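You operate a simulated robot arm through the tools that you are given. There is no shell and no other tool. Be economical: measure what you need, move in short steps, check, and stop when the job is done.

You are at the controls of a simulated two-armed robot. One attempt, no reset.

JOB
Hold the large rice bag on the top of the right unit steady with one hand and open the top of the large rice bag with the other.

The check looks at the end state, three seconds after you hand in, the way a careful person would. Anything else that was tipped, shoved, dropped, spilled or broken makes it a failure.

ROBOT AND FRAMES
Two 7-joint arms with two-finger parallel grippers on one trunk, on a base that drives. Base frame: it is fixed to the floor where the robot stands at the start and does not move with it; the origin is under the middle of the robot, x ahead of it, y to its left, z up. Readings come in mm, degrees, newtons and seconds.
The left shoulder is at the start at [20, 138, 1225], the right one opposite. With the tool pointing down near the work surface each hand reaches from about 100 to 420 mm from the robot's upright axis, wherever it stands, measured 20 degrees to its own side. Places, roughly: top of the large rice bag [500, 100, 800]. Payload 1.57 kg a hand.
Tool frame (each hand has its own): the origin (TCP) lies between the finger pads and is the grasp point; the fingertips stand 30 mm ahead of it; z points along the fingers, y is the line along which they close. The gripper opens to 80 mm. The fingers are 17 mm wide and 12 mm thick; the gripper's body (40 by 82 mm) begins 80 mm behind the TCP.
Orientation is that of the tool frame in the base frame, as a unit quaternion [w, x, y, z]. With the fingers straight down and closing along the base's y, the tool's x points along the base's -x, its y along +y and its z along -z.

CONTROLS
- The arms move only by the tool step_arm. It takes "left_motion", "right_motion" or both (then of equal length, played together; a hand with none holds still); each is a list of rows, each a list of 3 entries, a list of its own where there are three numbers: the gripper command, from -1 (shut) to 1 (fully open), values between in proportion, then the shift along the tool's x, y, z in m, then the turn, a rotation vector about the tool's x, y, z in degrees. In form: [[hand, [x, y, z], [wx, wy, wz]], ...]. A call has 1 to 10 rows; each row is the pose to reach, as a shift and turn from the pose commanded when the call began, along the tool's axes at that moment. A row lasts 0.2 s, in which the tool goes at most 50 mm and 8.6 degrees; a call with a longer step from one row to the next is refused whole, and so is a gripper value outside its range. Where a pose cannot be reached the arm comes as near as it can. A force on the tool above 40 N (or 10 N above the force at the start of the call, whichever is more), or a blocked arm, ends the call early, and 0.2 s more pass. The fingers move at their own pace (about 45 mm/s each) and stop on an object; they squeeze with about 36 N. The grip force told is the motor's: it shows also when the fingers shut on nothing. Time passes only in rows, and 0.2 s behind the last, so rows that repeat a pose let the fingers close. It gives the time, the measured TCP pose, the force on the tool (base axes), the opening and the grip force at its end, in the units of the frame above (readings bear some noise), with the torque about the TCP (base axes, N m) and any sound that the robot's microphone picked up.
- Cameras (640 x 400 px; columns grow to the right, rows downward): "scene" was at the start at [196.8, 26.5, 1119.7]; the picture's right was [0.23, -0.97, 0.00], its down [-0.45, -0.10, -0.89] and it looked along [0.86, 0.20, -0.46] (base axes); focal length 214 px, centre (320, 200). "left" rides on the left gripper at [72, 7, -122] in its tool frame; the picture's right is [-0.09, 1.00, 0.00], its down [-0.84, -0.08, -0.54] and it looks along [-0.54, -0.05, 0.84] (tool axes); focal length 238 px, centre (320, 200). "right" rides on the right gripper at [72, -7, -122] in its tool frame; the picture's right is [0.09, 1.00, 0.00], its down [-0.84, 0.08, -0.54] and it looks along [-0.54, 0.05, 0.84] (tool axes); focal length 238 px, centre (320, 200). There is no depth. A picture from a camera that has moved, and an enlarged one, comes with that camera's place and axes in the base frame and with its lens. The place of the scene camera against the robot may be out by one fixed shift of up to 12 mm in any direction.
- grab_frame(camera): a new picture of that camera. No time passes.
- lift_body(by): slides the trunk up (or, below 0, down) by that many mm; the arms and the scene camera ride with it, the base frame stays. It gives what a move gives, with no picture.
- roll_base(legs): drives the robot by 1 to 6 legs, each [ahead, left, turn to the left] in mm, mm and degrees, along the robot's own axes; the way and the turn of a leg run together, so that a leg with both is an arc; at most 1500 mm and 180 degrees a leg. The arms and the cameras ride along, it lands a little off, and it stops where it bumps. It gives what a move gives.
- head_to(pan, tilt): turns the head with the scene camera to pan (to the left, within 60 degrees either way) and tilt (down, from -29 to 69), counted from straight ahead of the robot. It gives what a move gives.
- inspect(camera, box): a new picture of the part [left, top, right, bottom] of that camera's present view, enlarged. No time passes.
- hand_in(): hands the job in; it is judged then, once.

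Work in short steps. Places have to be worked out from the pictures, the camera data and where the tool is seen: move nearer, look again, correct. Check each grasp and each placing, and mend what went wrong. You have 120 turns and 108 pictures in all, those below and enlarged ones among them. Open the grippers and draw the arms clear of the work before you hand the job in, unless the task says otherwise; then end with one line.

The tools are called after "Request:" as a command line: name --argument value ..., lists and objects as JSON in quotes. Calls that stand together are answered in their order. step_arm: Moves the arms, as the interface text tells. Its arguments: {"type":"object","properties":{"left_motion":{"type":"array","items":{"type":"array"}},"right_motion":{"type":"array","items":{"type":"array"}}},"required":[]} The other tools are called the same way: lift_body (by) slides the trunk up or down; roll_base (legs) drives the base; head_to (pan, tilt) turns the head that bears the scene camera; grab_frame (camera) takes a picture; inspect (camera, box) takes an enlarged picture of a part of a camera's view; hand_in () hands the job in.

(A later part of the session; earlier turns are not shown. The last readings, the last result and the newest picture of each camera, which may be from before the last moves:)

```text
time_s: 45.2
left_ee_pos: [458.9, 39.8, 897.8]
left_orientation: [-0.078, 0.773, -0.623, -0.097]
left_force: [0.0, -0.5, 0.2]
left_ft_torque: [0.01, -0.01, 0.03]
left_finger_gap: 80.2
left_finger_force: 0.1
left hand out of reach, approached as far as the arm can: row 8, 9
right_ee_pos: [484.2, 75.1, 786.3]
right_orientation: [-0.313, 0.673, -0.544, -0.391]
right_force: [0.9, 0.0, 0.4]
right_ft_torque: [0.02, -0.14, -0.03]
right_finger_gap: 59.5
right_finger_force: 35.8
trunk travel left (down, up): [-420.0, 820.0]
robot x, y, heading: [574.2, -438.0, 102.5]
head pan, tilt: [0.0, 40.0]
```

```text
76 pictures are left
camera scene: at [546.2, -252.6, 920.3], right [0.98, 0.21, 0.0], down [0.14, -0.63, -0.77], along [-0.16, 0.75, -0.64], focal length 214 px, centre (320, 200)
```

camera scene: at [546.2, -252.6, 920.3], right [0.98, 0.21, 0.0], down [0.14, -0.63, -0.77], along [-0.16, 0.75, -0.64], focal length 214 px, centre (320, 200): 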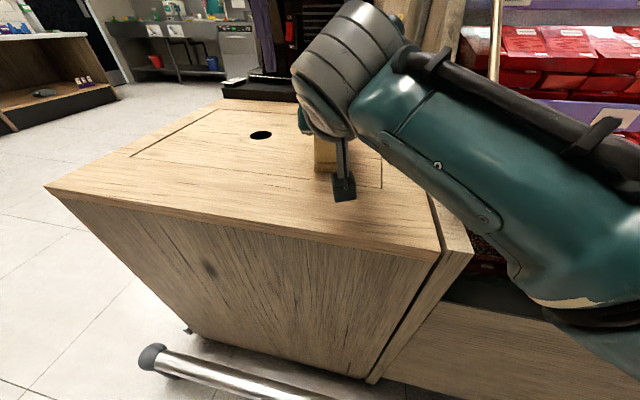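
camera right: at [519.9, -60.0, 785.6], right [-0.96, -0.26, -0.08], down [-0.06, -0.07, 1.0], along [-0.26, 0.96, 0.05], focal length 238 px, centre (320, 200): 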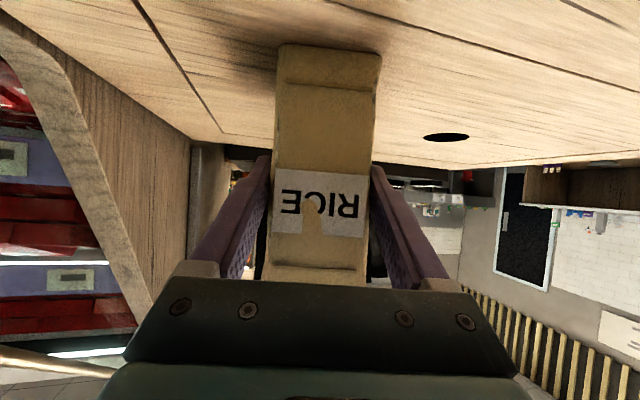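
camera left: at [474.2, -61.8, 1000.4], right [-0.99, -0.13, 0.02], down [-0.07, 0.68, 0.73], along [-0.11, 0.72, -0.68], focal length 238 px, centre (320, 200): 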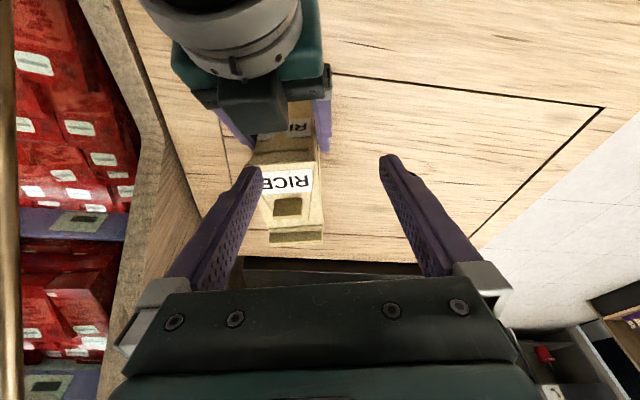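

The left arm cannot reach the tab upright from here, and tilting further would bring its camera into the right wrist. I'll release, retract both hands, raise the trunk and come closer. First open the right hand, back it straight off 100, and pull the left back too.

Request:
step_arm --right_motion '[[1, [0, 0, 0], [0, 0, 0]], [1, [0, 0, 0], [0, 0, 0]], [1, [0, 0, 0], [0, 0, 0]], [1, [0.01, 0, -0.0173], [0, 0, 0]], [1, [0.02, 0, -0.0346], [0, 0, 0]], [1, [0.03, 0, -0.052], [0, 0, 0]], [1, [0.04, 0, -0.0693], [0, 0, 0]], [1, [0.05, 0, -0.0866], [0, 0, 0]]]' --left_motion '[[1, [0.01, 0, -0.02], [0, 0, 0]], [1, [0.02, 0.01, -0.04], [0, 0, 0]], [1, [0.03, 0.02, -0.06], [0, 0, 0]], [1, [0.04, 0.03, -0.07], [0, 0, 0]], [1, [0.05, 0.04, -0.075], [0, 0, 0]], [1, [0.06, 0.05, -0.08], [0, 0, 0]], [1, [0.07, 0.06, -0.085], [0, 0, 0]], [1, [0.08, 0.07, -0.09], [0, 0, 0]]]'

Request:
lift_body --by 140

Request:
grab_frame --camera "scene"

```text
time_s: 47.0
left_ee_pos: [416.9, -75.8, 965.6]
left_orientation: [-0.072, 0.767, -0.629, -0.101]
left_force: [0.5, 0.4, -1.1]
left_ft_torque: [0.03, 0.0, 0.0]
left_finger_gap: 80.3
left_finger_force: 0.0
right_ee_pos: [505.7, -21.6, 785.8]
right_orientation: [-0.313, 0.674, -0.544, -0.39]
right_force: [-0.2, -0.3, 0.3]
right_ft_torque: [-0.03, -0.02, 0.01]
right_finger_gap: 79.7
right_finger_force: 0.0
trunk travel left (down, up): [-420.0, 820.0]
robot x, y, heading: [573.9, -439.5, 102.2]
head pan, tilt: [0.0, 40.0]
```

```text
time_s: 48.6
left_ee_pos: [413.7, -75.9, 1105.3]
left_orientation: [-0.073, 0.768, -0.628, -0.1]
left_force: [0.0, 0.1, 0.5]
left_ft_torque: [0.03, -0.01, 0.0]
left_finger_gap: 80.1
left_finger_force: 0.1
right_ee_pos: [505.3, -22.4, 926.1]
right_orientation: [-0.312, 0.674, -0.544, -0.39]
right_force: [0.8, 0.1, 0.0]
right_ft_torque: [-0.01, 0.0, 0.01]
right_finger_gap: 80.1
right_finger_force: 0.1
trunk travel left (down, up): [-560.0, 680.0]
robot x, y, heading: [578.1, -439.7, 102.1]
head pan, tilt: [0.0, 40.0]
```

```text
75 pictures are left
camera scene: at [546.1, -252.6, 1060.3], right [0.98, 0.21, 0.0], down [0.14, -0.63, -0.77], along [-0.16, 0.75, -0.64], focal length 214 px, centre (320, 200)
```

scene: 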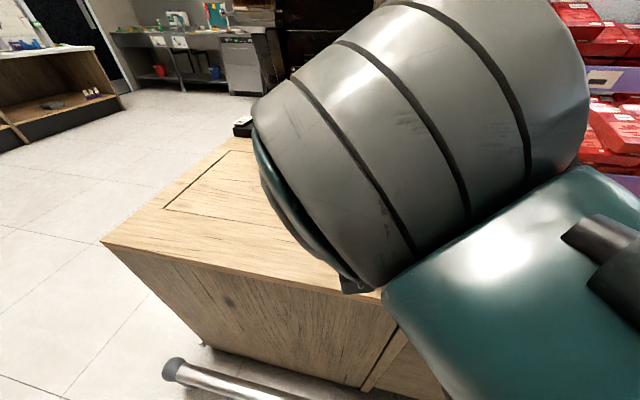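

Now lower the right hand back to z≈786 while retracting 80 more (arm hangs straighter from the higher shoulder), before driving closer.

Request:
step_arm --right_motion '[[1, [0.016, 0, -0.015], [0, 0, 0]], [1, [0.04, 0, -0.02], [0, 0, 0]], [1, [0.066, 0, -0.017], [0, 0, 0]], [1, [0.092, 0, -0.013], [0, 0, 0]], [1, [0.118, 0, -0.008], [0, 0, 0]], [1, [0.14, 0, -0.004], [0, 0, 0]], [1, [0.161, 0, 0.001], [0, 0, 0]]]'

Request:
grab_frame --camera "scene"

```text
time_s: 50.2
left_ee_pos: [414.4, -75.2, 1105.7]
left_orientation: [-0.072, 0.77, -0.626, -0.1]
left_force: [-0.3, 0.3, 0.1]
left_ft_torque: [-0.01, 0.01, 0.01]
left_finger_gap: 80.0
left_finger_force: 0.1
right_ee_pos: [526.7, -102.2, 780.8]
right_orientation: [-0.316, 0.681, -0.536, -0.385]
right_force: [0.8, -0.5, -0.2]
right_ft_torque: [-0.01, -0.01, 0.01]
right_finger_gap: 79.8
right_finger_force: 0.0
trunk travel left (down, up): [-560.0, 680.0]
robot x, y, heading: [578.0, -438.8, 102.6]
head pan, tilt: [0.0, 40.0]
```

```text
74 pictures are left
camera scene: at [546.1, -252.7, 1060.3], right [0.98, 0.21, 0.0], down [0.14, -0.63, -0.77], along [-0.16, 0.75, -0.64], focal length 214 px, centre (320, 200)
```

scene: 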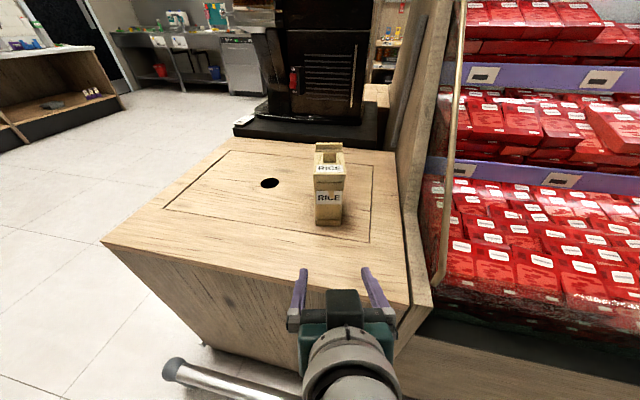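

Much clearer posture. I drive ahead 125.

Request:
roll_base --legs '[[125, 0, 0]]'

Request:
grab_frame --camera "right"

Request:
grab_frame --camera "scene"

```text
time_s: 51.5
left_ee_pos: [386.3, 47.2, 1105.9]
left_orientation: [-0.073, 0.771, -0.625, -0.099]
left_force: [0.0, 0.0, -0.1]
left_ft_torque: [0.03, 0.01, 0.0]
left_finger_gap: 79.8
left_finger_force: 0.1
right_ee_pos: [501.3, 25.2, 783.7]
right_orientation: [-0.32, 0.677, -0.538, -0.386]
right_force: [0.3, 0.9, 0.3]
right_ft_torque: [-0.01, -0.02, -0.01]
right_finger_gap: 80.0
right_finger_force: 0.1
trunk travel left (down, up): [-560.0, 680.0]
robot x, y, heading: [551.1, -315.7, 102.3]
head pan, tilt: [0.0, 40.0]
```

```text
73 pictures are left
camera right: at [537.5, -110.3, 782.4], right [-0.96, -0.26, -0.1], down [-0.08, -0.07, 0.99], along [-0.27, 0.96, 0.05], focal length 238 px, centre (320, 200)
```

right: 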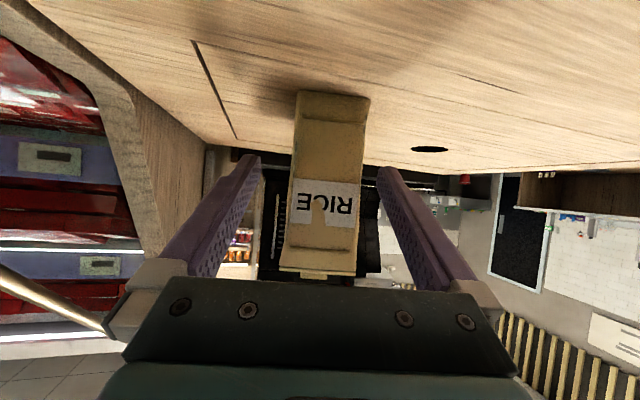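

```text
72 pictures are left
camera scene: at [519.2, -130.0, 1060.4], right [0.98, 0.21, 0.0], down [0.14, -0.63, -0.77], along [-0.16, 0.75, -0.64], focal length 214 px, centre (320, 200)
```

scene: 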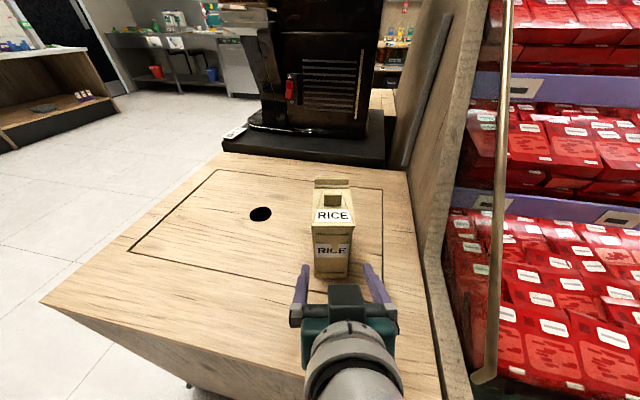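

Good view. Relative to the earlier grasp (484,76), I need 52 ahead and 6 to the left; I advance and close the right hand again.

Request:
step_arm --right_motion '[[1, [0, 0.006, 0], [0, 0, 0]], [1, [-0.009, 0.006, 0.015], [0, 0, 0]], [1, [-0.017, 0.006, 0.03], [0, 0, 0]], [1, [-0.026, 0.006, 0.045], [0, 0, 0]], [0.4, [-0.026, 0.006, 0.045], [0, 0, 0]], [-1, [-0.026, 0.006, 0.045], [0, 0, 0]], [-1, [-0.026, 0.006, 0.045], [0, 0, 0]], [-1, [-0.026, 0.006, 0.045], [0, 0, 0]]]'

Request:
inspect --camera "scene" --box '[260, 150, 420, 290]'

```text
time_s: 53.3
left_ee_pos: [385.5, 46.0, 1103.5]
left_orientation: [-0.072, 0.772, -0.624, -0.099]
left_force: [0.2, -0.9, 0.7]
left_ft_torque: [-0.04, 0.05, -0.04]
left_finger_gap: 80.1
left_finger_force: 0.1
right_ee_pos: [506.0, 79.9, 775.9]
right_orientation: [-0.341, 0.686, -0.526, -0.37]
right_force: [1.1, -5.4, 1.2]
right_ft_torque: [-0.09, -0.05, -0.03]
right_finger_gap: 2.4
right_finger_force: 4.7
trunk travel left (down, up): [-560.0, 680.0]
robot x, y, heading: [553.4, -318.0, 102.4]
head pan, tilt: [0.0, 40.0]
```

```text
2.86 times, centred on (340, 220) of scene
camera zoom: at [519.4, -130.5, 1060.3], right [0.98, 0.21, 0.0], down [0.14, -0.63, -0.77], along [-0.16, 0.75, -0.64], focal length 613 px, centre (263, 143)
```

zoom: 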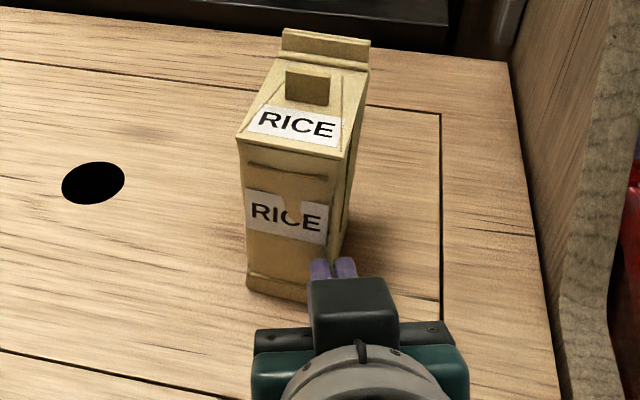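

The arm drifted about 20 mm right and the fingers closed beside the bag, nudging it to turn a bit; it stands upright. I back off and reopen.

Request:
step_arm --right_motion '[[-1, [0.01, 0, -0.018], [0, 0, 0]], [-1, [0.02, 0, -0.036], [0, 0, 0]], [-1, [0.03, 0, -0.054], [0, 0, 0]], [-1, [0.035, 0, -0.065], [0, 0, 0]], [1, [0.035, 0, -0.065], [0, 0, 0]], [1, [0.035, 0, -0.065], [0, 0, 0]], [1, [0.035, 0, -0.065], [0, 0, 0]], [1, [0.035, 0, -0.065], [0, 0, 0]]]'

Request:
inspect --camera "scene" --box '[250, 150, 430, 310]'

Request:
grab_frame --camera "right"

```text
time_s: 55.1
left_ee_pos: [387.9, 47.4, 1103.7]
left_orientation: [-0.072, 0.772, -0.624, -0.098]
left_force: [-0.1, 0.1, 0.1]
left_ft_torque: [0.03, -0.01, -0.03]
left_finger_gap: 80.1
left_finger_force: 0.1
right_ee_pos: [519.2, 3.4, 773.8]
right_orientation: [-0.338, 0.694, -0.515, -0.372]
right_force: [0.2, -0.4, 0.6]
right_ft_torque: [0.0, 0.0, 0.04]
right_finger_gap: 80.1
right_finger_force: 0.1
trunk travel left (down, up): [-560.0, 680.0]
robot x, y, heading: [547.7, -313.7, 102.2]
head pan, tilt: [0.0, 40.0]
```

```text
2.50 times, centred on (340, 230) of scene
camera zoom: at [519.2, -130.2, 1060.3], right [0.98, 0.21, 0.0], down [0.14, -0.63, -0.77], along [-0.16, 0.75, -0.64], focal length 536 px, centre (270, 125)
```

zoom: 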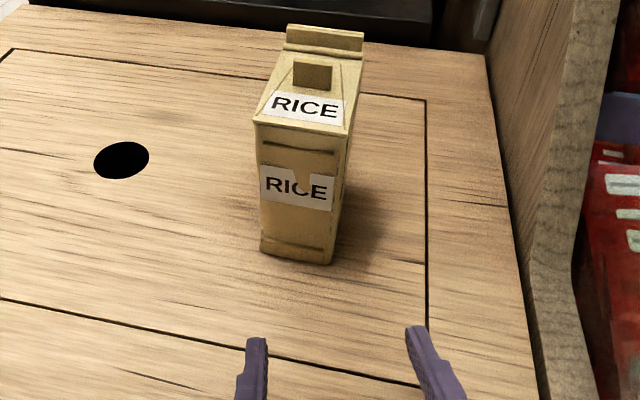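

```text
69 pictures are left
camera right: at [559.9, -131.4, 773.8], right [-0.94, -0.28, -0.17], down [-0.14, -0.09, 0.98], along [-0.29, 0.95, 0.05], focal length 238 px, centre (320, 200)
```

right: 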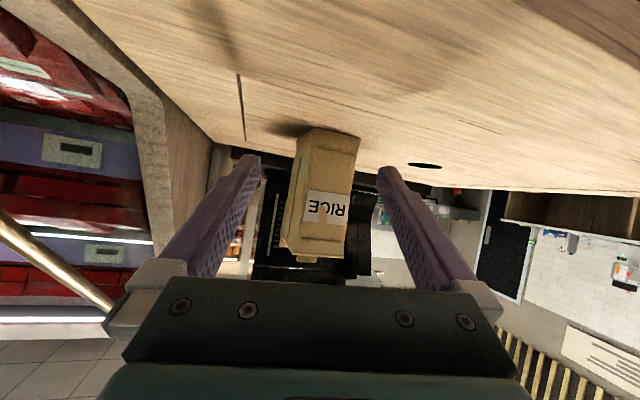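

The bag was pushed about 50 mm along and turned (now nearly square to the counter), still upright. I measure its new pose from the right camera.

Request:
inspect --camera "right" --box '[250, 110, 410, 280]'

```text
2.35 times, centred on (330, 195) of right
camera zoom: at [559.9, -131.4, 773.8], right [-0.94, -0.28, -0.17], down [-0.14, -0.09, 0.98], along [-0.29, 0.95, 0.05], focal length 561 px, centre (296, 212)
```

zoom: 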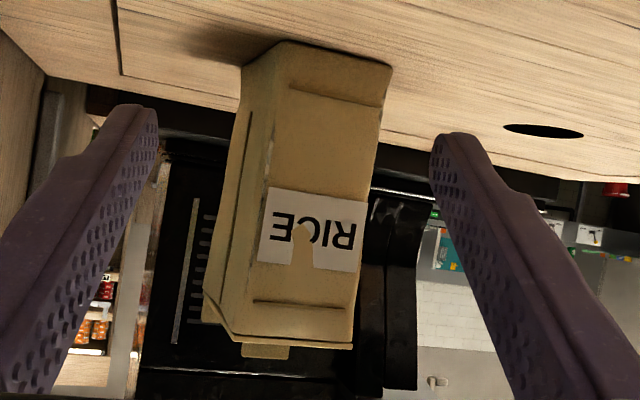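

Cross-calibrating against the fingers, the scene view is biased ~9 mm; the bag's right end is now about x 446–505, y≈109, yaw ≈0. I bring the right hand square in front of it (TCP ≈(475,45,790)) and check whether the arm tracks.

Request:
step_arm --right_motion '[[1, [-0.01, 0.008, 0.005], [2.4, 0.2, 2.8]], [1, [-0.02, 0.016, 0.01], [4.8, 0.4, 5.6]], [1, [-0.031, 0.024, 0.02], [7.2, 0.7, 8.4]], [1, [-0.0417, 0.031, 0.03], [9.6, 0.9, 11.2]], [1, [-0.0417, 0.031, 0.0347], [9.6, 0.9, 11.2]]]'

Request:
grab_frame --camera "scene"

```text
time_s: 55.7
left_ee_pos: [385.0, 46.6, 1103.5]
left_orientation: [-0.071, 0.772, -0.625, -0.098]
left_force: [0.1, -0.4, -0.6]
left_ft_torque: [0.02, 0.02, 0.0]
left_finger_gap: 80.0
left_finger_force: 0.1
right_ee_pos: [531.2, 9.7, 766.0]
right_orientation: [-0.365, 0.686, -0.526, -0.345]
right_force: [-0.1, -1.1, 0.4]
right_ft_torque: [0.02, 0.02, -0.02]
right_finger_gap: 80.1
right_finger_force: 0.1
trunk travel left (down, up): [-560.0, 680.0]
robot x, y, heading: [549.8, -318.4, 102.5]
head pan, tilt: [0.0, 40.0]
stopped in row 2 (right hand): the arm was blocked; the commanded pose is now the measured one
```

```text
67 pictures are left
camera scene: at [519.3, -130.2, 1060.4], right [0.98, 0.21, 0.0], down [0.14, -0.63, -0.77], along [-0.16, 0.75, -0.64], focal length 214 px, centre (320, 200)
```

scene: 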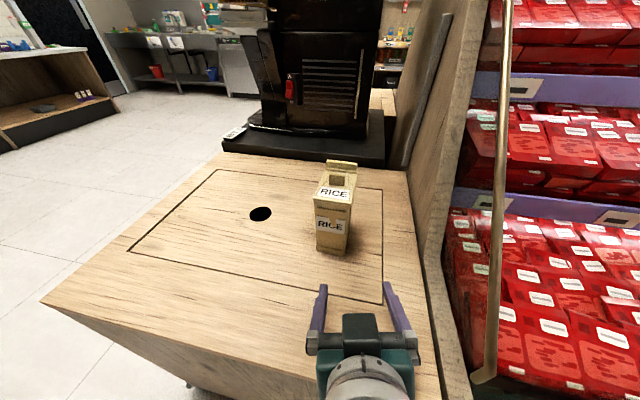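

Blocked again: near the trunk this shallow pitch is at a wrist limit. A steeper hand (45° down) should relieve it; I raise the hand and pitch it 18° steeper, and see whether it tracks.

Request:
step_arm --right_motion '[[1, [-0.009, 0, -0.01], [0, 6, 0]], [1, [-0.018, 0, -0.02], [0, 12, 0]], [1, [-0.027, 0, -0.03], [0, 18, 0]], [1, [-0.035, 0, -0.03], [0, 24, 0]]]'

```text
time_s: 56.4
left_ee_pos: [386.3, 45.4, 1104.4]
left_orientation: [-0.07, 0.771, -0.625, -0.098]
left_force: [-0.1, -0.3, 0.3]
left_ft_torque: [0.0, -0.03, 0.0]
left_finger_gap: 80.0
left_finger_force: 0.0
right_ee_pos: [573.1, 6.2, 779.2]
right_orientation: [-0.343, 0.75, -0.522, -0.218]
right_force: [-0.3, -0.4, 0.0]
right_ft_torque: [-0.02, 0.01, -0.01]
right_finger_gap: 80.0
right_finger_force: 0.0
trunk travel left (down, up): [-560.0, 680.0]
robot x, y, heading: [549.0, -317.6, 102.4]
head pan, tilt: [0.0, 40.0]
stopped in row 3 (right hand): the arm was blocked; the commanded pose is now the measured one
```

The hand keeps drifting right, so something pushes on the arm; I look at the elbow.

Request:
head_to --pan -35 --tilt 60

Request:
grab_frame --camera "scene"

Request:
grab_frame --camera "left"

```text
time_s: 57.4
left_ee_pos: [385.3, 47.0, 1103.8]
left_orientation: [-0.071, 0.771, -0.625, -0.098]
left_force: [-0.1, 0.7, 0.9]
left_ft_torque: [0.01, -0.01, -0.03]
left_finger_gap: 80.0
left_finger_force: 0.2
right_ee_pos: [573.3, 7.3, 780.0]
right_orientation: [-0.344, 0.749, -0.524, -0.217]
right_force: [-0.2, 0.1, 0.3]
right_ft_torque: [0.0, -0.03, 0.0]
right_finger_gap: 80.0
right_finger_force: 0.0
trunk travel left (down, up): [-560.0, 680.0]
robot x, y, heading: [551.6, -316.1, 102.1]
head pan, tilt: [-35.0, 60.0]
```

```text
66 pictures are left
camera scene: at [563.1, -151.8, 1033.6], right [0.92, -0.39, 0.0], down [-0.33, -0.8, -0.5], along [0.19, 0.46, -0.87], focal length 214 px, centre (320, 200)
```

scene: 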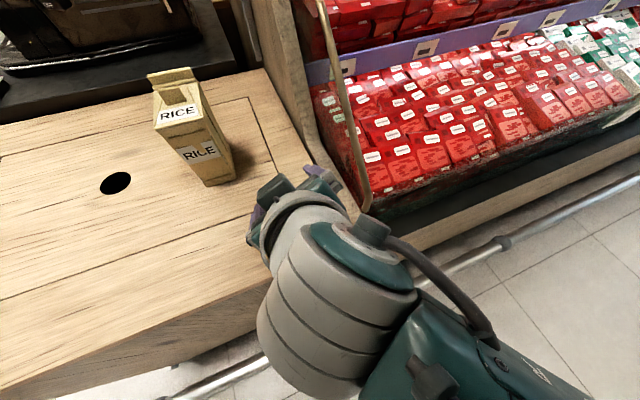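

```text
65 pictures are left
camera left: at [402.5, -53.3, 1205.7], right [-0.99, -0.12, 0.04], down [-0.06, 0.68, 0.73], along [-0.11, 0.72, -0.69], focal length 238 px, centre (320, 200)
```

left: 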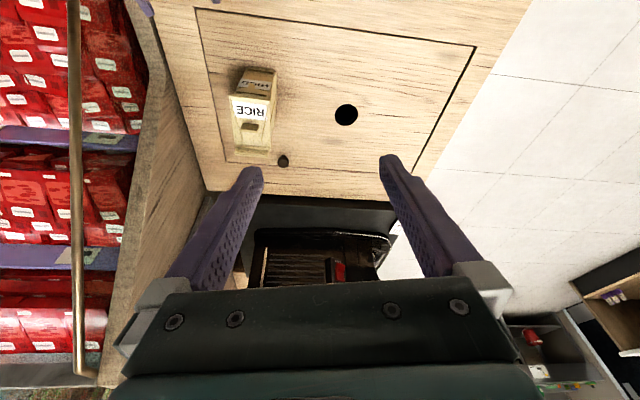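

The arm is steep and cramped here. A better stance: heading ≈45°, standing nearer the counter's near-right side, which puts the left shoulder closer to the lid and gives the right arm the flatter geometry that worked. First I back off and restore the right hand to an easy posture.

Request:
roll_base --legs '[[-260, 0, 0]]'

Request:
step_arm --right_motion '[[1, [-0.012, 0, -0.012], [0, 6, 0]], [1, [-0.024, 0, -0.024], [0, 12, 0]], [1, [-0.036, 0, -0.036], [0, 18, 0]], [1, [-0.048, 0, -0.048], [0, 24, 0]]]'

```text
time_s: 59.3
left_ee_pos: [440.5, -206.4, 1104.5]
left_orientation: [-0.071, 0.772, -0.624, -0.098]
left_force: [0.7, -0.3, 0.2]
left_ft_torque: [0.01, 0.01, 0.0]
left_finger_gap: 80.1
left_finger_force: 0.1
right_ee_pos: [627.7, -247.7, 780.8]
right_orientation: [-0.342, 0.75, -0.522, -0.219]
right_force: [-1.0, -0.3, -0.7]
right_ft_torque: [0.0, -0.03, -0.02]
right_finger_gap: 79.9
right_finger_force: 0.0
trunk travel left (down, up): [-560.0, 680.0]
robot x, y, heading: [602.1, -566.2, 102.4]
head pan, tilt: [-35.0, 60.0]
```

```text
time_s: 60.0
left_ee_pos: [440.8, -205.3, 1103.5]
left_orientation: [-0.07, 0.772, -0.624, -0.098]
left_force: [-0.2, -0.1, 0.5]
left_ft_torque: [0.01, 0.01, 0.02]
left_finger_gap: 80.1
left_finger_force: 0.0
right_ee_pos: [662.8, -248.3, 798.5]
right_orientation: [-0.328, 0.788, -0.515, -0.082]
right_force: [-0.1, 0.3, -0.8]
right_ft_torque: [-0.02, -0.03, -0.01]
right_finger_gap: 80.0
right_finger_force: 0.0
trunk travel left (down, up): [-560.0, 680.0]
robot x, y, heading: [603.7, -573.5, 102.3]
head pan, tilt: [-35.0, 60.0]
stopped in row 3 (right hand): the arm was blocked; the commanded pose is now the measured one
```

Still constrained; the hand is simply low for that shoulder height. I move it straight up 150 mm and slightly left with no turning.

Request:
step_arm --right_motion '[[1, [-0.014, -0.013, -0.023], [0, 0, 0]], [1, [-0.028, -0.026, -0.046], [0, 0, 0]], [1, [-0.042, -0.039, -0.069], [0, 0, 0]], [1, [-0.056, -0.052, -0.092], [0, 0, 0]], [1, [-0.07, -0.065, -0.115], [0, 0, 0]]]'

```text
time_s: 60.9
left_ee_pos: [441.0, -206.4, 1104.4]
left_orientation: [-0.071, 0.772, -0.625, -0.098]
left_force: [-0.3, 0.2, 0.1]
left_ft_torque: [-0.01, 0.03, -0.02]
left_finger_gap: 79.9
left_finger_force: 0.0
right_ee_pos: [708.0, -251.3, 874.9]
right_orientation: [-0.365, 0.801, -0.474, -0.01]
right_force: [-0.1, -0.6, -0.3]
right_ft_torque: [0.05, 0.0, 0.07]
right_finger_gap: 80.1
right_finger_force: 0.1
trunk travel left (down, up): [-560.0, 680.0]
robot x, y, heading: [606.8, -567.6, 102.5]
head pan, tilt: [-35.0, 60.0]
stopped in row 4 (right hand): the arm was blocked; the commanded pose is now the measured one
```

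It rises while swinging out to the right. I now turn it back to plain tool-down (46°) while rising 60 more and letting it move forward.

Request:
step_arm --right_motion '[[1, [-0.004, -0.006, -0.007], [-5.4, 4.6, 2.6]], [1, [-0.007, -0.012, -0.015], [-10.9, 9.3, 5.1]], [1, [-0.011, -0.017, -0.022], [-16.3, 13.9, 7.7]], [1, [-0.015, -0.023, -0.029], [-21.8, 18.5, 10.3]], [1, [-0.018, -0.029, -0.037], [-27.2, 23.2, 12.8]], [1, [-0.022, -0.035, -0.044], [-32.7, 27.8, 15.4]]]'

```text
time_s: 61.6
left_ee_pos: [440.8, -206.3, 1104.2]
left_orientation: [-0.071, 0.772, -0.624, -0.099]
left_force: [0.7, 0.5, -0.6]
left_ft_torque: [0.02, -0.04, 0.01]
left_finger_gap: 80.2
left_finger_force: 0.0
right_ee_pos: [742.7, -244.4, 895.5]
right_orientation: [-0.282, 0.808, -0.516, 0.038]
right_force: [-0.7, 0.5, 0.0]
right_ft_torque: [0.0, 0.0, -0.04]
right_finger_gap: 79.9
right_finger_force: 0.1
trunk travel left (down, up): [-560.0, 680.0]
robot x, y, heading: [601.6, -566.5, 102.2]
head pan, tilt: [-35.0, 60.0]
stopped in row 3 (right hand): the arm was blocked; the commanded pose is now the measured one
```

I look at the arm to see what limits it.

Request:
head_to --pan -50 --tilt 45

Request:
grab_frame --camera "scene"

Request:
grab_frame --camera "right"

```text
time_s: 62.4
left_ee_pos: [440.9, -206.7, 1104.6]
left_orientation: [-0.071, 0.772, -0.625, -0.098]
left_force: [-0.5, 0.4, 0.0]
left_ft_torque: [0.04, -0.01, -0.02]
left_finger_gap: 80.0
left_finger_force: 0.1
right_ee_pos: [740.9, -244.9, 896.0]
right_orientation: [-0.279, 0.809, -0.516, 0.039]
right_force: [-0.1, 0.5, -0.7]
right_ft_torque: [0.01, 0.02, -0.03]
right_finger_gap: 79.9
right_finger_force: 0.1
trunk travel left (down, up): [-560.0, 680.0]
robot x, y, heading: [606.2, -567.1, 102.6]
head pan, tilt: [-50.0, 45.0]
```

```text
64 pictures are left
camera scene: at [642.2, -401.6, 1053.0], right [0.79, -0.61, 0.0], down [-0.43, -0.56, -0.71], along [0.43, 0.56, -0.71], focal length 214 px, centre (320, 200)
```

scene: 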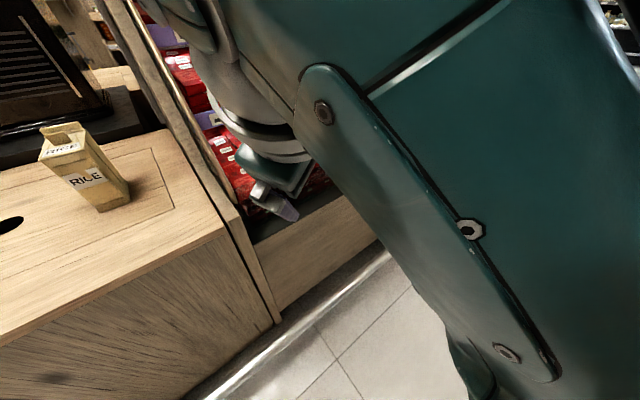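

```text
63 pictures are left
camera right: at [736.4, -353.9, 986.0], right [-0.77, -0.39, -0.51], down [-0.64, 0.47, 0.61], along [0.0, 0.79, -0.61], focal length 238 px, centre (320, 200)
```

right: 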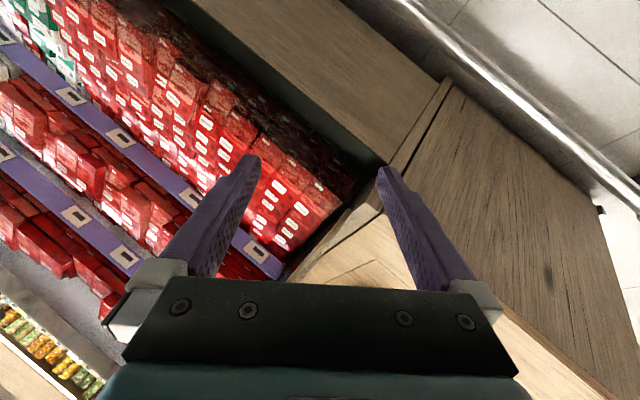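

The forearm is folded high right by the head. I reach the hand straight ahead 120 mm to open the elbow.

Request:
step_arm --right_motion '[[1, [-0.019, -0.003, 0.007], [0, 0, 0]], [1, [-0.037, -0.005, 0.013], [0, 0, 0]], [1, [-0.056, -0.008, 0.02], [0, 0, 0]], [1, [-0.075, -0.01, 0.026], [0, 0, 0]], [1, [-0.094, -0.013, 0.033], [0, 0, 0]], [1, [-0.112, -0.016, 0.039], [0, 0, 0]]]'

```text
time_s: 63.8
left_ee_pos: [441.7, -206.5, 1103.6]
left_orientation: [-0.071, 0.771, -0.625, -0.098]
left_force: [0.2, 0.2, -0.5]
left_ft_torque: [0.01, -0.01, -0.03]
left_finger_gap: 80.2
left_finger_force: 0.1
right_ee_pos: [715.9, -126.3, 897.4]
right_orientation: [-0.279, 0.809, -0.517, 0.035]
right_force: [-0.1, 0.8, 0.0]
right_ft_torque: [-0.02, -0.01, -0.02]
right_finger_gap: 80.0
right_finger_force: 0.0
trunk travel left (down, up): [-560.0, 680.0]
robot x, y, heading: [608.2, -571.9, 102.3]
head pan, tilt: [-50.0, 45.0]
```

Free again once farther out. I turn to tool-down and move 80 mm left.

Request:
step_arm --right_motion '[[1, [-0.004, 0.014, -0.007], [-5.7, 3.4, 2.4]], [1, [-0.009, 0.028, -0.014], [-11.3, 6.8, 4.8]], [1, [-0.013, 0.042, -0.021], [-17, 10.1, 7.3]], [1, [-0.018, 0.056, -0.028], [-22.6, 13.5, 9.7]], [1, [-0.022, 0.069, -0.035], [-28.3, 16.9, 12.1]]]'

```text
time_s: 65.0
left_ee_pos: [440.9, -206.3, 1103.9]
left_orientation: [-0.071, 0.771, -0.625, -0.099]
left_force: [-0.7, -0.1, 0.0]
left_ft_torque: [-0.04, 0.01, 0.0]
left_finger_gap: 80.2
left_finger_force: 0.0
right_ee_pos: [654.1, -140.5, 895.1]
right_orientation: [-0.007, 0.772, -0.635, 0.008]
right_force: [-0.5, -0.4, 0.0]
right_ft_torque: [0.03, 0.0, -0.01]
right_finger_gap: 79.8
right_finger_force: 0.0
trunk travel left (down, up): [-560.0, 680.0]
robot x, y, heading: [610.4, -569.4, 102.4]
head pan, tilt: [-50.0, 45.0]
```

Right hand is back to natural. I now move the base left (west) by 256, turn to heading 45° and move 100 toward the counter, then lower the trunk by 140.

Request:
roll_base --legs '[[54, 250, 0], [0, 0, -57.4], [71, 71, 0]]'

Request:
lift_body --by -140

Request:
head_to --pan 20 --tilt 40

Request:
grab_frame --camera "scene"

```text
time_s: 70.1
left_ee_pos: [565.1, -132.3, 1103.2]
left_orientation: [0.109, -0.379, 0.917, 0.053]
left_force: [-0.7, 0.3, 0.4]
left_ft_torque: [-0.05, 0.0, 0.04]
left_finger_gap: 80.0
left_finger_force: 0.0
right_ee_pos: [738.9, -276.0, 895.5]
right_orientation: [0.005, -0.374, 0.927, -0.011]
right_force: [0.1, 0.2, 0.5]
right_ft_torque: [-0.03, -0.01, 0.03]
right_finger_gap: 79.9
right_finger_force: 0.0
trunk travel left (down, up): [-560.0, 680.0]
robot x, y, heading: [348.8, -468.4, 45.5]
head pan, tilt: [-50.0, 45.0]
```

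```text
time_s: 71.8
left_ee_pos: [564.5, -134.2, 963.3]
left_orientation: [0.109, -0.379, 0.917, 0.053]
left_force: [-0.1, 0.7, 0.1]
left_ft_torque: [0.0, 0.0, -0.03]
left_finger_gap: 80.2
left_finger_force: 0.0
right_ee_pos: [743.2, -281.3, 754.2]
right_orientation: [0.006, -0.37, 0.929, -0.015]
right_force: [-0.3, -0.6, 0.6]
right_ft_torque: [0.02, -0.03, -0.02]
right_finger_gap: 80.2
right_finger_force: 0.1
trunk travel left (down, up): [-420.0, 820.0]
robot x, y, heading: [351.7, -468.5, 45.6]
head pan, tilt: [-50.0, 45.0]
```

```text
time_s: 73.2
left_ee_pos: [566.1, -133.9, 963.5]
left_orientation: [0.109, -0.379, 0.917, 0.053]
left_force: [0.0, 0.8, -0.1]
left_ft_torque: [-0.01, 0.0, 0.0]
left_finger_gap: 80.1
left_finger_force: 0.0
right_ee_pos: [737.8, -275.8, 756.2]
right_orientation: [0.004, -0.373, 0.928, -0.01]
right_force: [0.1, 0.3, 0.2]
right_ft_torque: [-0.02, 0.0, 0.01]
right_finger_gap: 79.8
right_finger_force: 0.1
trunk travel left (down, up): [-420.0, 820.0]
robot x, y, heading: [347.6, -470.5, 45.3]
head pan, tilt: [20.0, 40.0]
```

```text
62 pictures are left
camera scene: at [464.3, -315.6, 920.3], right [0.91, -0.42, 0.0], down [-0.27, -0.58, -0.77], along [0.32, 0.7, -0.64], focal length 214 px, centre (320, 200)
```

scene: 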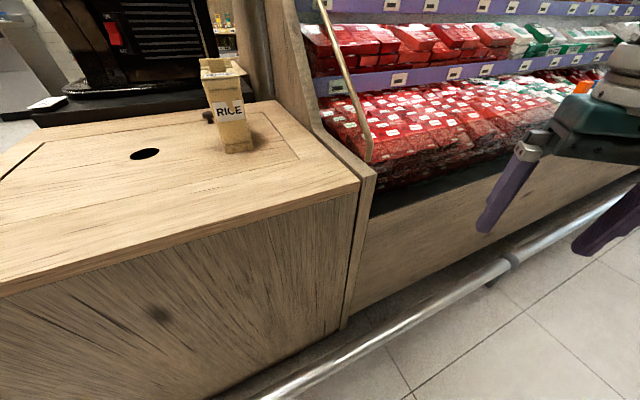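

Standing well now. I move the left hand up-left out of the way and bring the right hand round to heading 90°, 30° below horizontal, at about (476,-130,800).

Request:
step_arm --left_motion '[[1, [-0.011, 0.033, -0.017], [0, 0, 0]], [1, [-0.021, 0.066, -0.034], [0, 0, 0]], [1, [-0.032, 0.1, -0.051], [0, 0, 0]], [1, [-0.032, 0.1, -0.051], [0, 0, 0]], [1, [-0.032, 0.1, -0.051], [0, 0, 0]], [1, [-0.032, 0.1, -0.051], [0, 0, 0]], [1, [-0.032, 0.1, -0.051], [0, 0, 0]], [1, [-0.032, 0.1, -0.051], [0, 0, 0]], [1, [-0.032, 0.1, -0.051], [0, 0, 0]]]' --right_motion '[[1, [0.0088, 0.0322, -0.0049], [-2.59, -6.31, -4.49]], [1, [0.0176, 0.0644, -0.0098], [-5.18, -12.62, -8.98]], [1, [0.0264, 0.0966, -0.0147], [-7.77, -18.93, -13.47]], [1, [0.0352, 0.1288, -0.0196], [-10.36, -25.24, -17.96]], [1, [0.044, 0.161, -0.0245], [-12.95, -31.55, -22.45]], [1, [0.0528, 0.1932, -0.0294], [-15.54, -37.86, -26.94]], [1, [0.0616, 0.2254, -0.0343], [-18.13, -44.17, -31.43]], [1, [0.0704, 0.2576, -0.0392], [-20.72, -50.48, -35.92]], [1, [0.0793, 0.2897, -0.044], [-23.3, -56.8, -40.4]]]'

Request:
grab_frame --camera "scene"

```text
time_s: 74.0
left_ee_pos: [509.5, -70.8, 946.1]
left_orientation: [0.024, -0.373, 0.927, 0.024]
left_force: [0.1, -1.4, 0.2]
left_ft_torque: [0.01, 0.0, 0.01]
left_finger_gap: 80.0
left_finger_force: 0.0
right_ee_pos: [693.4, -246.4, 767.3]
right_orientation: [0.138, -0.451, 0.879, 0.072]
right_force: [0.4, 0.6, 0.1]
right_ft_torque: [0.01, 0.03, -0.01]
right_finger_gap: 80.1
right_finger_force: 0.2
trunk travel left (down, up): [-420.0, 820.0]
robot x, y, heading: [351.1, -470.0, 45.2]
head pan, tilt: [20.0, 40.0]
stopped in row 3 (left hand): the arm was blocked; the commanded pose is now the measured one
```

```text
61 pictures are left
camera scene: at [464.1, -315.6, 920.3], right [0.91, -0.42, 0.0], down [-0.27, -0.58, -0.77], along [0.32, 0.7, -0.64], focal length 214 px, centre (320, 200)
```

scene: 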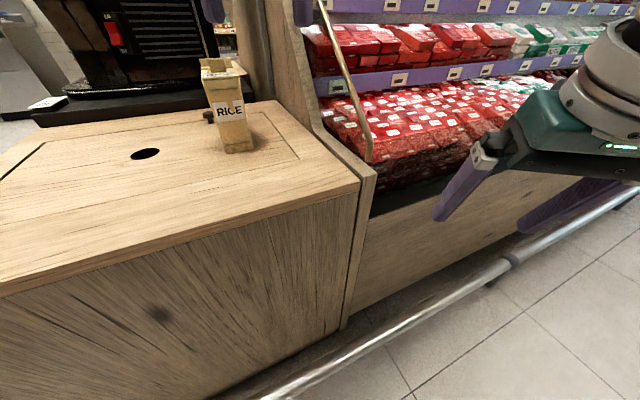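

The left hand met a limit when rising but is clear and upright now; I leave it and continue the right hand alone.

Request:
step_arm --right_motion '[[1, [0.003, 0.035, -0.006], [-3.26, -5.81, -4.06]], [1, [0.006, 0.07, -0.012], [-6.51, -11.63, -8.11]], [1, [0.009, 0.105, -0.0175], [-9.77, -17.44, -12.17]], [1, [0.012, 0.14, -0.0234], [-13.03, -23.26, -16.23]], [1, [0.015, 0.174, -0.029], [-16.3, -29.07, -20.29]], [1, [0.018, 0.209, -0.035], [-19.54, -34.89, -24.34]], [1, [0.0208, 0.244, -0.0409], [-22.8, -40.7, -28.4]]]'

Request:
grab_frame --camera "scene"

```text
time_s: 75.3
left_ee_pos: [508.5, -71.2, 946.6]
left_orientation: [0.024, -0.372, 0.927, 0.023]
left_force: [-0.1, -0.3, 0.3]
left_ft_torque: [0.01, -0.01, 0.02]
left_finger_gap: 79.9
left_finger_force: 0.2
right_ee_pos: [608.3, -181.6, 777.4]
right_orientation: [0.318, -0.519, 0.752, 0.252]
right_force: [0.2, 0.0, -0.7]
right_ft_torque: [0.03, -0.02, -0.01]
right_finger_gap: 80.3
right_finger_force: 0.2
trunk travel left (down, up): [-420.0, 820.0]
robot x, y, heading: [348.2, -463.7, 45.7]
head pan, tilt: [20.0, 40.0]
stopped in row 6 (right hand): the arm was blocked; the commanded pose is now the measured one
```

```text
60 pictures are left
camera scene: at [463.9, -315.9, 919.6], right [0.91, -0.42, 0.0], down [-0.27, -0.59, -0.76], along [0.32, 0.69, -0.65], focal length 214 px, centre (320, 200)
```

scene: 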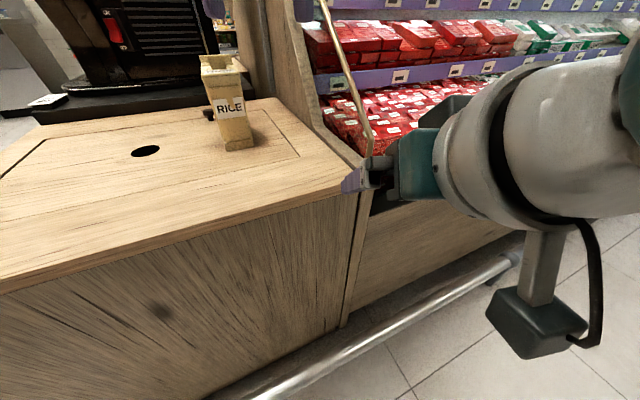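

The arm's limit is wrist-to-shoulder distance under ~300 mm. I reach ahead first, then left, to (476,-70,800); the base will do the rest of the approach.

Request:
step_arm --right_motion '[[1, [-0.018, 0.01, 0.021], [0, 0, 0]], [1, [-0.037, 0.02, 0.0425], [0, 0, 0]], [1, [-0.041, 0.055, 0.041], [-3.6, -2.9, -3.5]], [1, [-0.045, 0.091, 0.039], [-7.2, -5.9, -7]], [1, [-0.049, 0.127, 0.037], [-10.8, -8.8, -10.4]], [1, [-0.0524, 0.163, 0.0354], [-14.4, -11.7, -13.9]]]'

Request:
grab_frame --camera "scene"

```text
time_s: 76.9
left_ee_pos: [508.9, -71.8, 945.0]
left_orientation: [0.024, -0.372, 0.927, 0.024]
left_force: [-0.1, 0.6, -0.3]
left_ft_torque: [0.0, 0.02, -0.03]
left_finger_gap: 80.0
left_finger_force: 0.0
right_ee_pos: [518.4, -84.8, 768.4]
right_orientation: [-0.366, 0.626, -0.618, -0.304]
right_force: [-0.7, -0.2, 0.3]
right_ft_torque: [-0.01, 0.01, 0.01]
right_finger_gap: 80.0
right_finger_force: 0.0
trunk travel left (down, up): [-420.0, 820.0]
robot x, y, heading: [354.2, -472.8, 45.2]
head pan, tilt: [20.0, 40.0]
stopped in row 6 (right hand): the arm was blocked; the commanded pose is now the measured one
```

```text
59 pictures are left
camera scene: at [464.6, -315.8, 920.3], right [0.91, -0.42, 0.0], down [-0.27, -0.58, -0.77], along [0.32, 0.7, -0.64], focal length 214 px, centre (320, 200)
```

scene: 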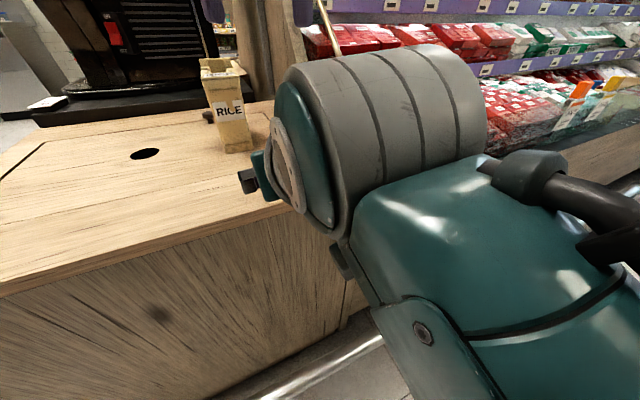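

Blocked as the right hand crosses too far left of the robot's middle. A compromise stance with heading ≈75° should suit both arms: I back off, turn left 30°, and go to about (428,-440).

Request:
roll_base --legs '[[-100, 0, 0], [0, 0, 29.6], [134, -116, 0]]'

```text
time_s: 80.6
left_ee_pos: [367.7, -18.8, 946.5]
left_orientation: [0.017, -0.598, 0.801, 0.029]
left_force: [-0.2, 0.3, -0.2]
left_ft_torque: [-0.01, 0.0, -0.01]
left_finger_gap: 80.0
left_finger_force: 0.0
right_ee_pos: [382.0, -25.0, 768.0]
right_orientation: [-0.275, 0.763, -0.438, -0.387]
right_force: [0.2, 0.0, 0.0]
right_ft_torque: [-0.03, 0.02, 0.02]
right_finger_gap: 80.0
right_finger_force: 0.0
trunk travel left (down, up): [-420.0, 820.0]
robot x, y, heading: [425.0, -443.4, 75.1]
head pan, tilt: [20.0, 40.0]
```

I bring the right hand to its hold posture relative to the robot: TCP (474,-33,790), heading 90°.

Request:
step_arm --right_motion '[[1, [0.004, -0.02, -0.012], [0, 0, 0]], [1, [0.008, -0.04, -0.025], [5.3, -0.5, 4.6]], [1, [0.011, -0.06, -0.038], [10.6, -1.1, 9.2]], [1, [0.0145, -0.079, -0.0504], [15.9, -1.6, 13.9]], [1, [0.0145, -0.079, -0.0504], [21.2, -2.2, 18.5]], [1, [0.0145, -0.079, -0.0504], [21.2, -2.2, 18.5]]]'

Request:
grab_frame --camera "scene"

Request:
grab_frame --camera "right"

```text
time_s: 82.2
left_ee_pos: [367.7, -17.9, 946.3]
left_orientation: [0.017, -0.598, 0.801, 0.029]
left_force: [0.4, 0.0, -1.1]
left_ft_torque: [-0.03, 0.0, 0.0]
left_finger_gap: 80.0
left_finger_force: 0.1
right_ee_pos: [506.5, -35.3, 770.8]
right_orientation: [-0.382, 0.627, -0.601, -0.316]
right_force: [-0.5, -1.2, -0.7]
right_ft_torque: [-0.03, -0.06, 0.0]
right_finger_gap: 80.0
right_finger_force: 0.1
trunk travel left (down, up): [-420.0, 820.0]
robot x, y, heading: [426.7, -441.3, 75.1]
head pan, tilt: [20.0, 40.0]
stopped in row 6 (right hand): the arm was blocked; the commanded pose is now the measured one
```

```text
58 pictures are left
camera scene: at [453.3, -255.5, 920.3], right [1.0, 0.09, 0.0], down [0.06, -0.64, -0.77], along [-0.07, 0.76, -0.64], focal length 214 px, centre (320, 200)
```

scene: 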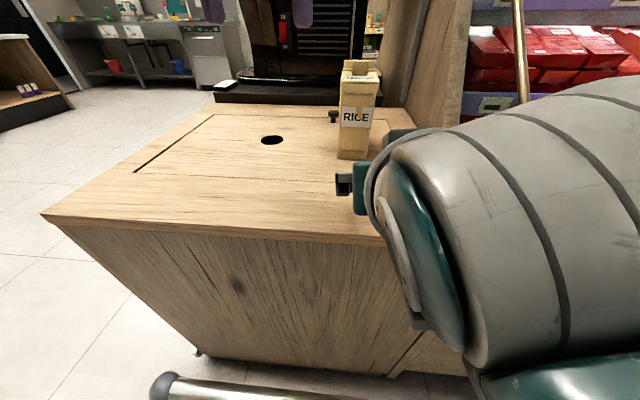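

```text
57 pictures are left
camera right: at [510.2, -176.3, 772.2], right [-0.98, -0.03, -0.18], down [-0.18, -0.03, 0.98], along [-0.04, 1.0, 0.03], focal length 238 px, centre (320, 200)
```

right: 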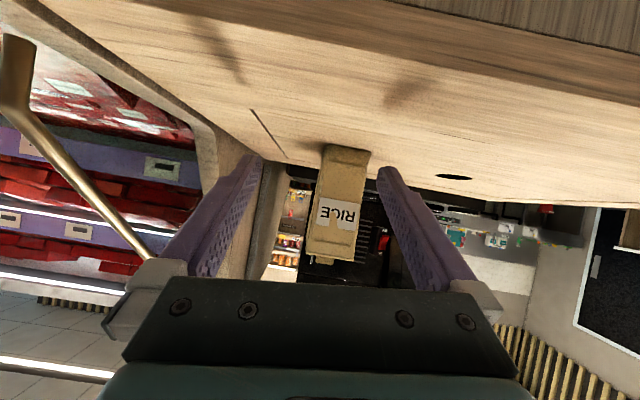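

The pictures suggest the true culprit: the right wrist runs into the head, which sits about 190 mm ahead of the axis. So the bag should stand to the robot's right and a bit farther: tab ≈470 ahead, 40 right, heading 90°. I set that stance (90 mm short).

Request:
roll_base --legs '[[36, 0, 0], [0, 0, 14.9]]'

```text
time_s: 83.9
left_ee_pos: [269.1, -12.3, 947.0]
left_orientation: [0.014, -0.696, 0.717, 0.032]
left_force: [0.4, -0.1, 0.4]
left_ft_torque: [0.0, 0.01, 0.02]
left_finger_gap: 80.1
left_finger_force: 0.0
right_ee_pos: [407.0, 4.3, 769.9]
right_orientation: [-0.337, 0.7, -0.515, -0.362]
right_force: [0.9, -0.4, -0.1]
right_ft_torque: [0.02, -0.02, 0.03]
right_finger_gap: 79.9
right_finger_force: 0.1
trunk travel left (down, up): [-420.0, 820.0]
robot x, y, heading: [435.0, -405.7, 89.9]
head pan, tilt: [20.0, 40.0]
```

Now the right hand: 69 right, 25 ahead, 20 up, then square it to heading 90°.

Request:
step_arm --right_motion '[[1, [-0.004, -0.019, 0], [0, 0, 0]], [1, [-0.007, -0.037, 0], [2, 0, 2.5]], [1, [-0.011, -0.056, 0], [4.5, 0, 6]], [1, [-0.0146, -0.0746, 0], [7, -0.1, 9]], [1, [-0.0146, -0.0746, 0], [9.3, -0.2, 12]], [1, [-0.0146, -0.0746, 0], [9.3, -0.2, 12]]]'

Request:
grab_frame --camera "scene"

Request:
grab_frame --camera "right"

```text
time_s: 85.3
left_ee_pos: [269.4, -12.3, 945.9]
left_orientation: [0.013, -0.696, 0.717, 0.031]
left_force: [-1.3, 0.5, 1.2]
left_ft_torque: [-0.03, -0.04, 0.02]
left_finger_gap: 80.1
left_finger_force: 0.0
right_ee_pos: [495.9, 32.9, 780.1]
right_orientation: [-0.374, 0.623, -0.601, -0.333]
right_force: [-0.2, -0.1, 0.5]
right_ft_torque: [-0.01, 0.01, -0.03]
right_finger_gap: 79.8
right_finger_force: 0.0
trunk travel left (down, up): [-420.0, 820.0]
robot x, y, heading: [434.3, -404.7, 90.0]
head pan, tilt: [20.0, 40.0]
```

```text
56 pictures are left
camera scene: at [415.1, -222.4, 920.4], right [0.94, 0.34, 0.0], down [0.22, -0.6, -0.77], along [-0.26, 0.72, -0.64], focal length 214 px, centre (320, 200)
```

scene: 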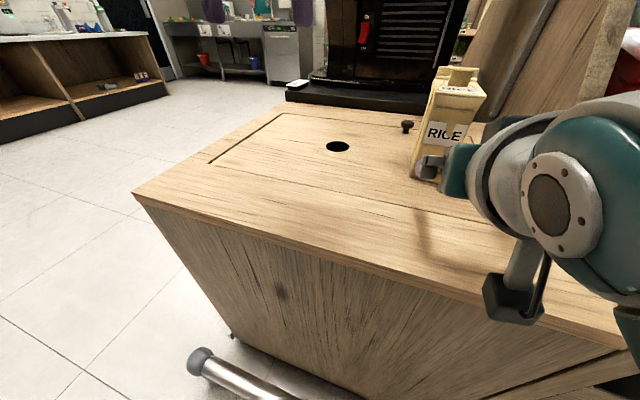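

```text
55 pictures are left
camera right: at [500.9, -108.8, 779.9], right [-0.99, -0.04, -0.14], down [-0.14, -0.05, 0.99], along [-0.05, 1.0, 0.05], focal length 238 px, centre (320, 200)
```

right: 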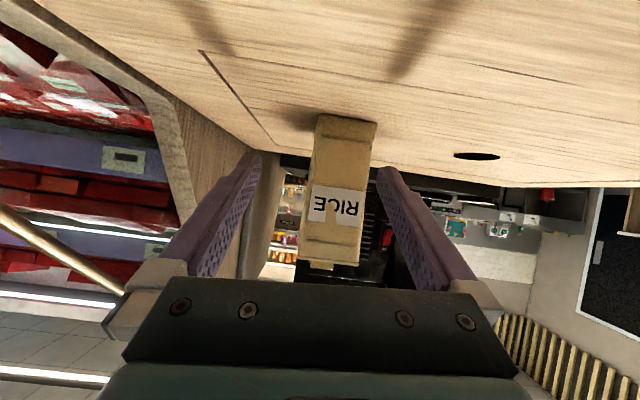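

It is short by 20 mm with a roll of 8°, though not reported blocked; I check whether it settles and whether the head is in contact, by lifting the head's gaze.

Request:
head_to --pan 0 --tilt 20

Request:
step_arm --right_motion '[[1, [0, 0, 0], [0, 0, 0]], [1, [0, 0, 0], [0, 0, 0]]]'

Request:
grab_frame --camera "scene"

```text
time_s: 86.1
left_ee_pos: [269.1, -12.6, 946.6]
left_orientation: [0.013, -0.697, 0.716, 0.031]
left_force: [0.1, 0.0, 0.0]
left_ft_torque: [0.02, 0.02, 0.0]
left_finger_gap: 80.0
left_finger_force: 0.1
right_ee_pos: [496.4, 32.3, 779.9]
right_orientation: [-0.373, 0.623, -0.601, -0.334]
right_force: [0.2, -0.4, -0.4]
right_ft_torque: [-0.01, 0.03, -0.01]
right_finger_gap: 80.0
right_finger_force: 0.1
trunk travel left (down, up): [-420.0, 820.0]
robot x, y, heading: [435.1, -409.4, 89.8]
head pan, tilt: [0.0, 20.0]
```

```text
time_s: 86.7
left_ee_pos: [268.8, -12.7, 946.4]
left_orientation: [0.014, -0.696, 0.717, 0.03]
left_force: [0.0, 1.1, 0.3]
left_ft_torque: [-0.01, 0.01, 0.02]
left_finger_gap: 80.1
left_finger_force: 0.2
right_ee_pos: [495.0, 31.9, 779.5]
right_orientation: [-0.374, 0.623, -0.601, -0.334]
right_force: [1.2, 0.8, -0.5]
right_ft_torque: [0.0, 0.01, -0.02]
right_finger_gap: 80.0
right_finger_force: 0.1
trunk travel left (down, up): [-420.0, 820.0]
robot x, y, heading: [436.0, -409.2, 89.8]
head pan, tilt: [0.0, 20.0]
```

```text
54 pictures are left
camera scene: at [444.2, -209.3, 951.8], right [1.0, 0.0, 0.0], down [0.0, -0.34, -0.94], along [0.0, 0.94, -0.34], focal length 214 px, centre (320, 200)
```

scene: 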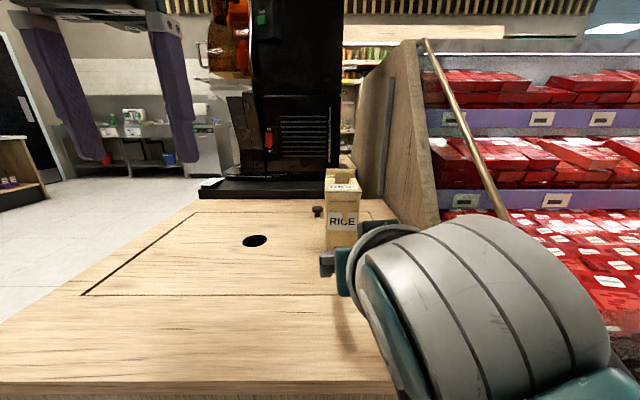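

Orientation is actually nearly right (88°, 60°, roll 4°); only the position is off by 20 mm. I test a small correction: 18 mm left, 8 up.

Request:
step_arm --right_motion '[[1, [-0.003, 0.009, -0.002], [0, 0, 1.5]], [1, [-0.007, 0.018, -0.004], [0.5, 0, 3.5]], [1, [-0.007, 0.018, -0.004], [1, 0, 3.5]]]'

```text
time_s: 87.7
left_ee_pos: [268.8, -12.8, 945.9]
left_orientation: [0.014, -0.696, 0.717, 0.031]
left_force: [-0.3, -1.1, 0.2]
left_ft_torque: [0.02, 0.0, -0.02]
left_finger_gap: 80.1
left_finger_force: 0.1
right_ee_pos: [497.2, 32.1, 778.0]
right_orientation: [0.392, -0.609, 0.612, 0.319]
right_force: [-0.3, 0.5, -0.5]
right_ft_torque: [-0.03, 0.01, 0.0]
right_finger_gap: 79.9
right_finger_force: 0.0
trunk travel left (down, up): [-420.0, 820.0]
robot x, y, heading: [436.3, -408.2, 89.8]
head pan, tilt: [0.0, 20.0]
stopped in row 3 (right hand): the arm was blocked; the commanded pose is now the measured one
```

The joint posture has wandered into a bad branch, so I reset the arm to the plain tool-down pose at its natural spot and redo the pitch from there as in the sequence that worked.

Request:
step_arm --right_motion '[[1, [-0.013, -0.012, -0.024], [0, 0, 0]], [1, [-0.026, -0.024, -0.048], [0, 0, 0]], [1, [-0.0394, -0.0366, -0.071], [-0.8, 7.5, 0]], [1, [-0.0394, -0.0366, -0.071], [-1.5, 15, 0]], [1, [-0.0394, -0.0366, -0.071], [-2.3, 22.5, 0]], [1, [-0.0394, -0.0366, -0.071], [-3.1, 30, -0.1]], [1, [-0.0394, -0.0366, -0.071], [-3.9, 37.5, -0.1]], [1, [-0.0394, -0.0366, -0.071], [-4.6, 45, -0.1]], [1, [-0.0394, -0.0366, -0.071], [-5.4, 52.5, -0.2]], [1, [-0.0394, -0.0366, -0.071], [-6.2, 60.4, -0.2]]]'

```text
time_s: 89.9
left_ee_pos: [269.5, -11.8, 946.8]
left_orientation: [0.013, -0.696, 0.717, 0.03]
left_force: [0.1, 0.5, 0.0]
left_ft_torque: [0.02, 0.0, 0.0]
left_finger_gap: 79.8
left_finger_force: 0.0
right_ee_pos: [514.0, 32.4, 838.5]
right_orientation: [0.006, 0.709, -0.706, -0.005]
right_force: [0.8, -1.4, -0.2]
right_ft_torque: [-0.01, -0.01, 0.0]
right_finger_gap: 80.5
right_finger_force: 0.0
right hand out of reach, approached as far as the arm can: row 7, 8, 9, 10
trunk travel left (down, up): [-420.0, 820.0]
robot x, y, heading: [435.4, -408.5, 89.7]
head pan, tilt: [0.0, 20.0]
```

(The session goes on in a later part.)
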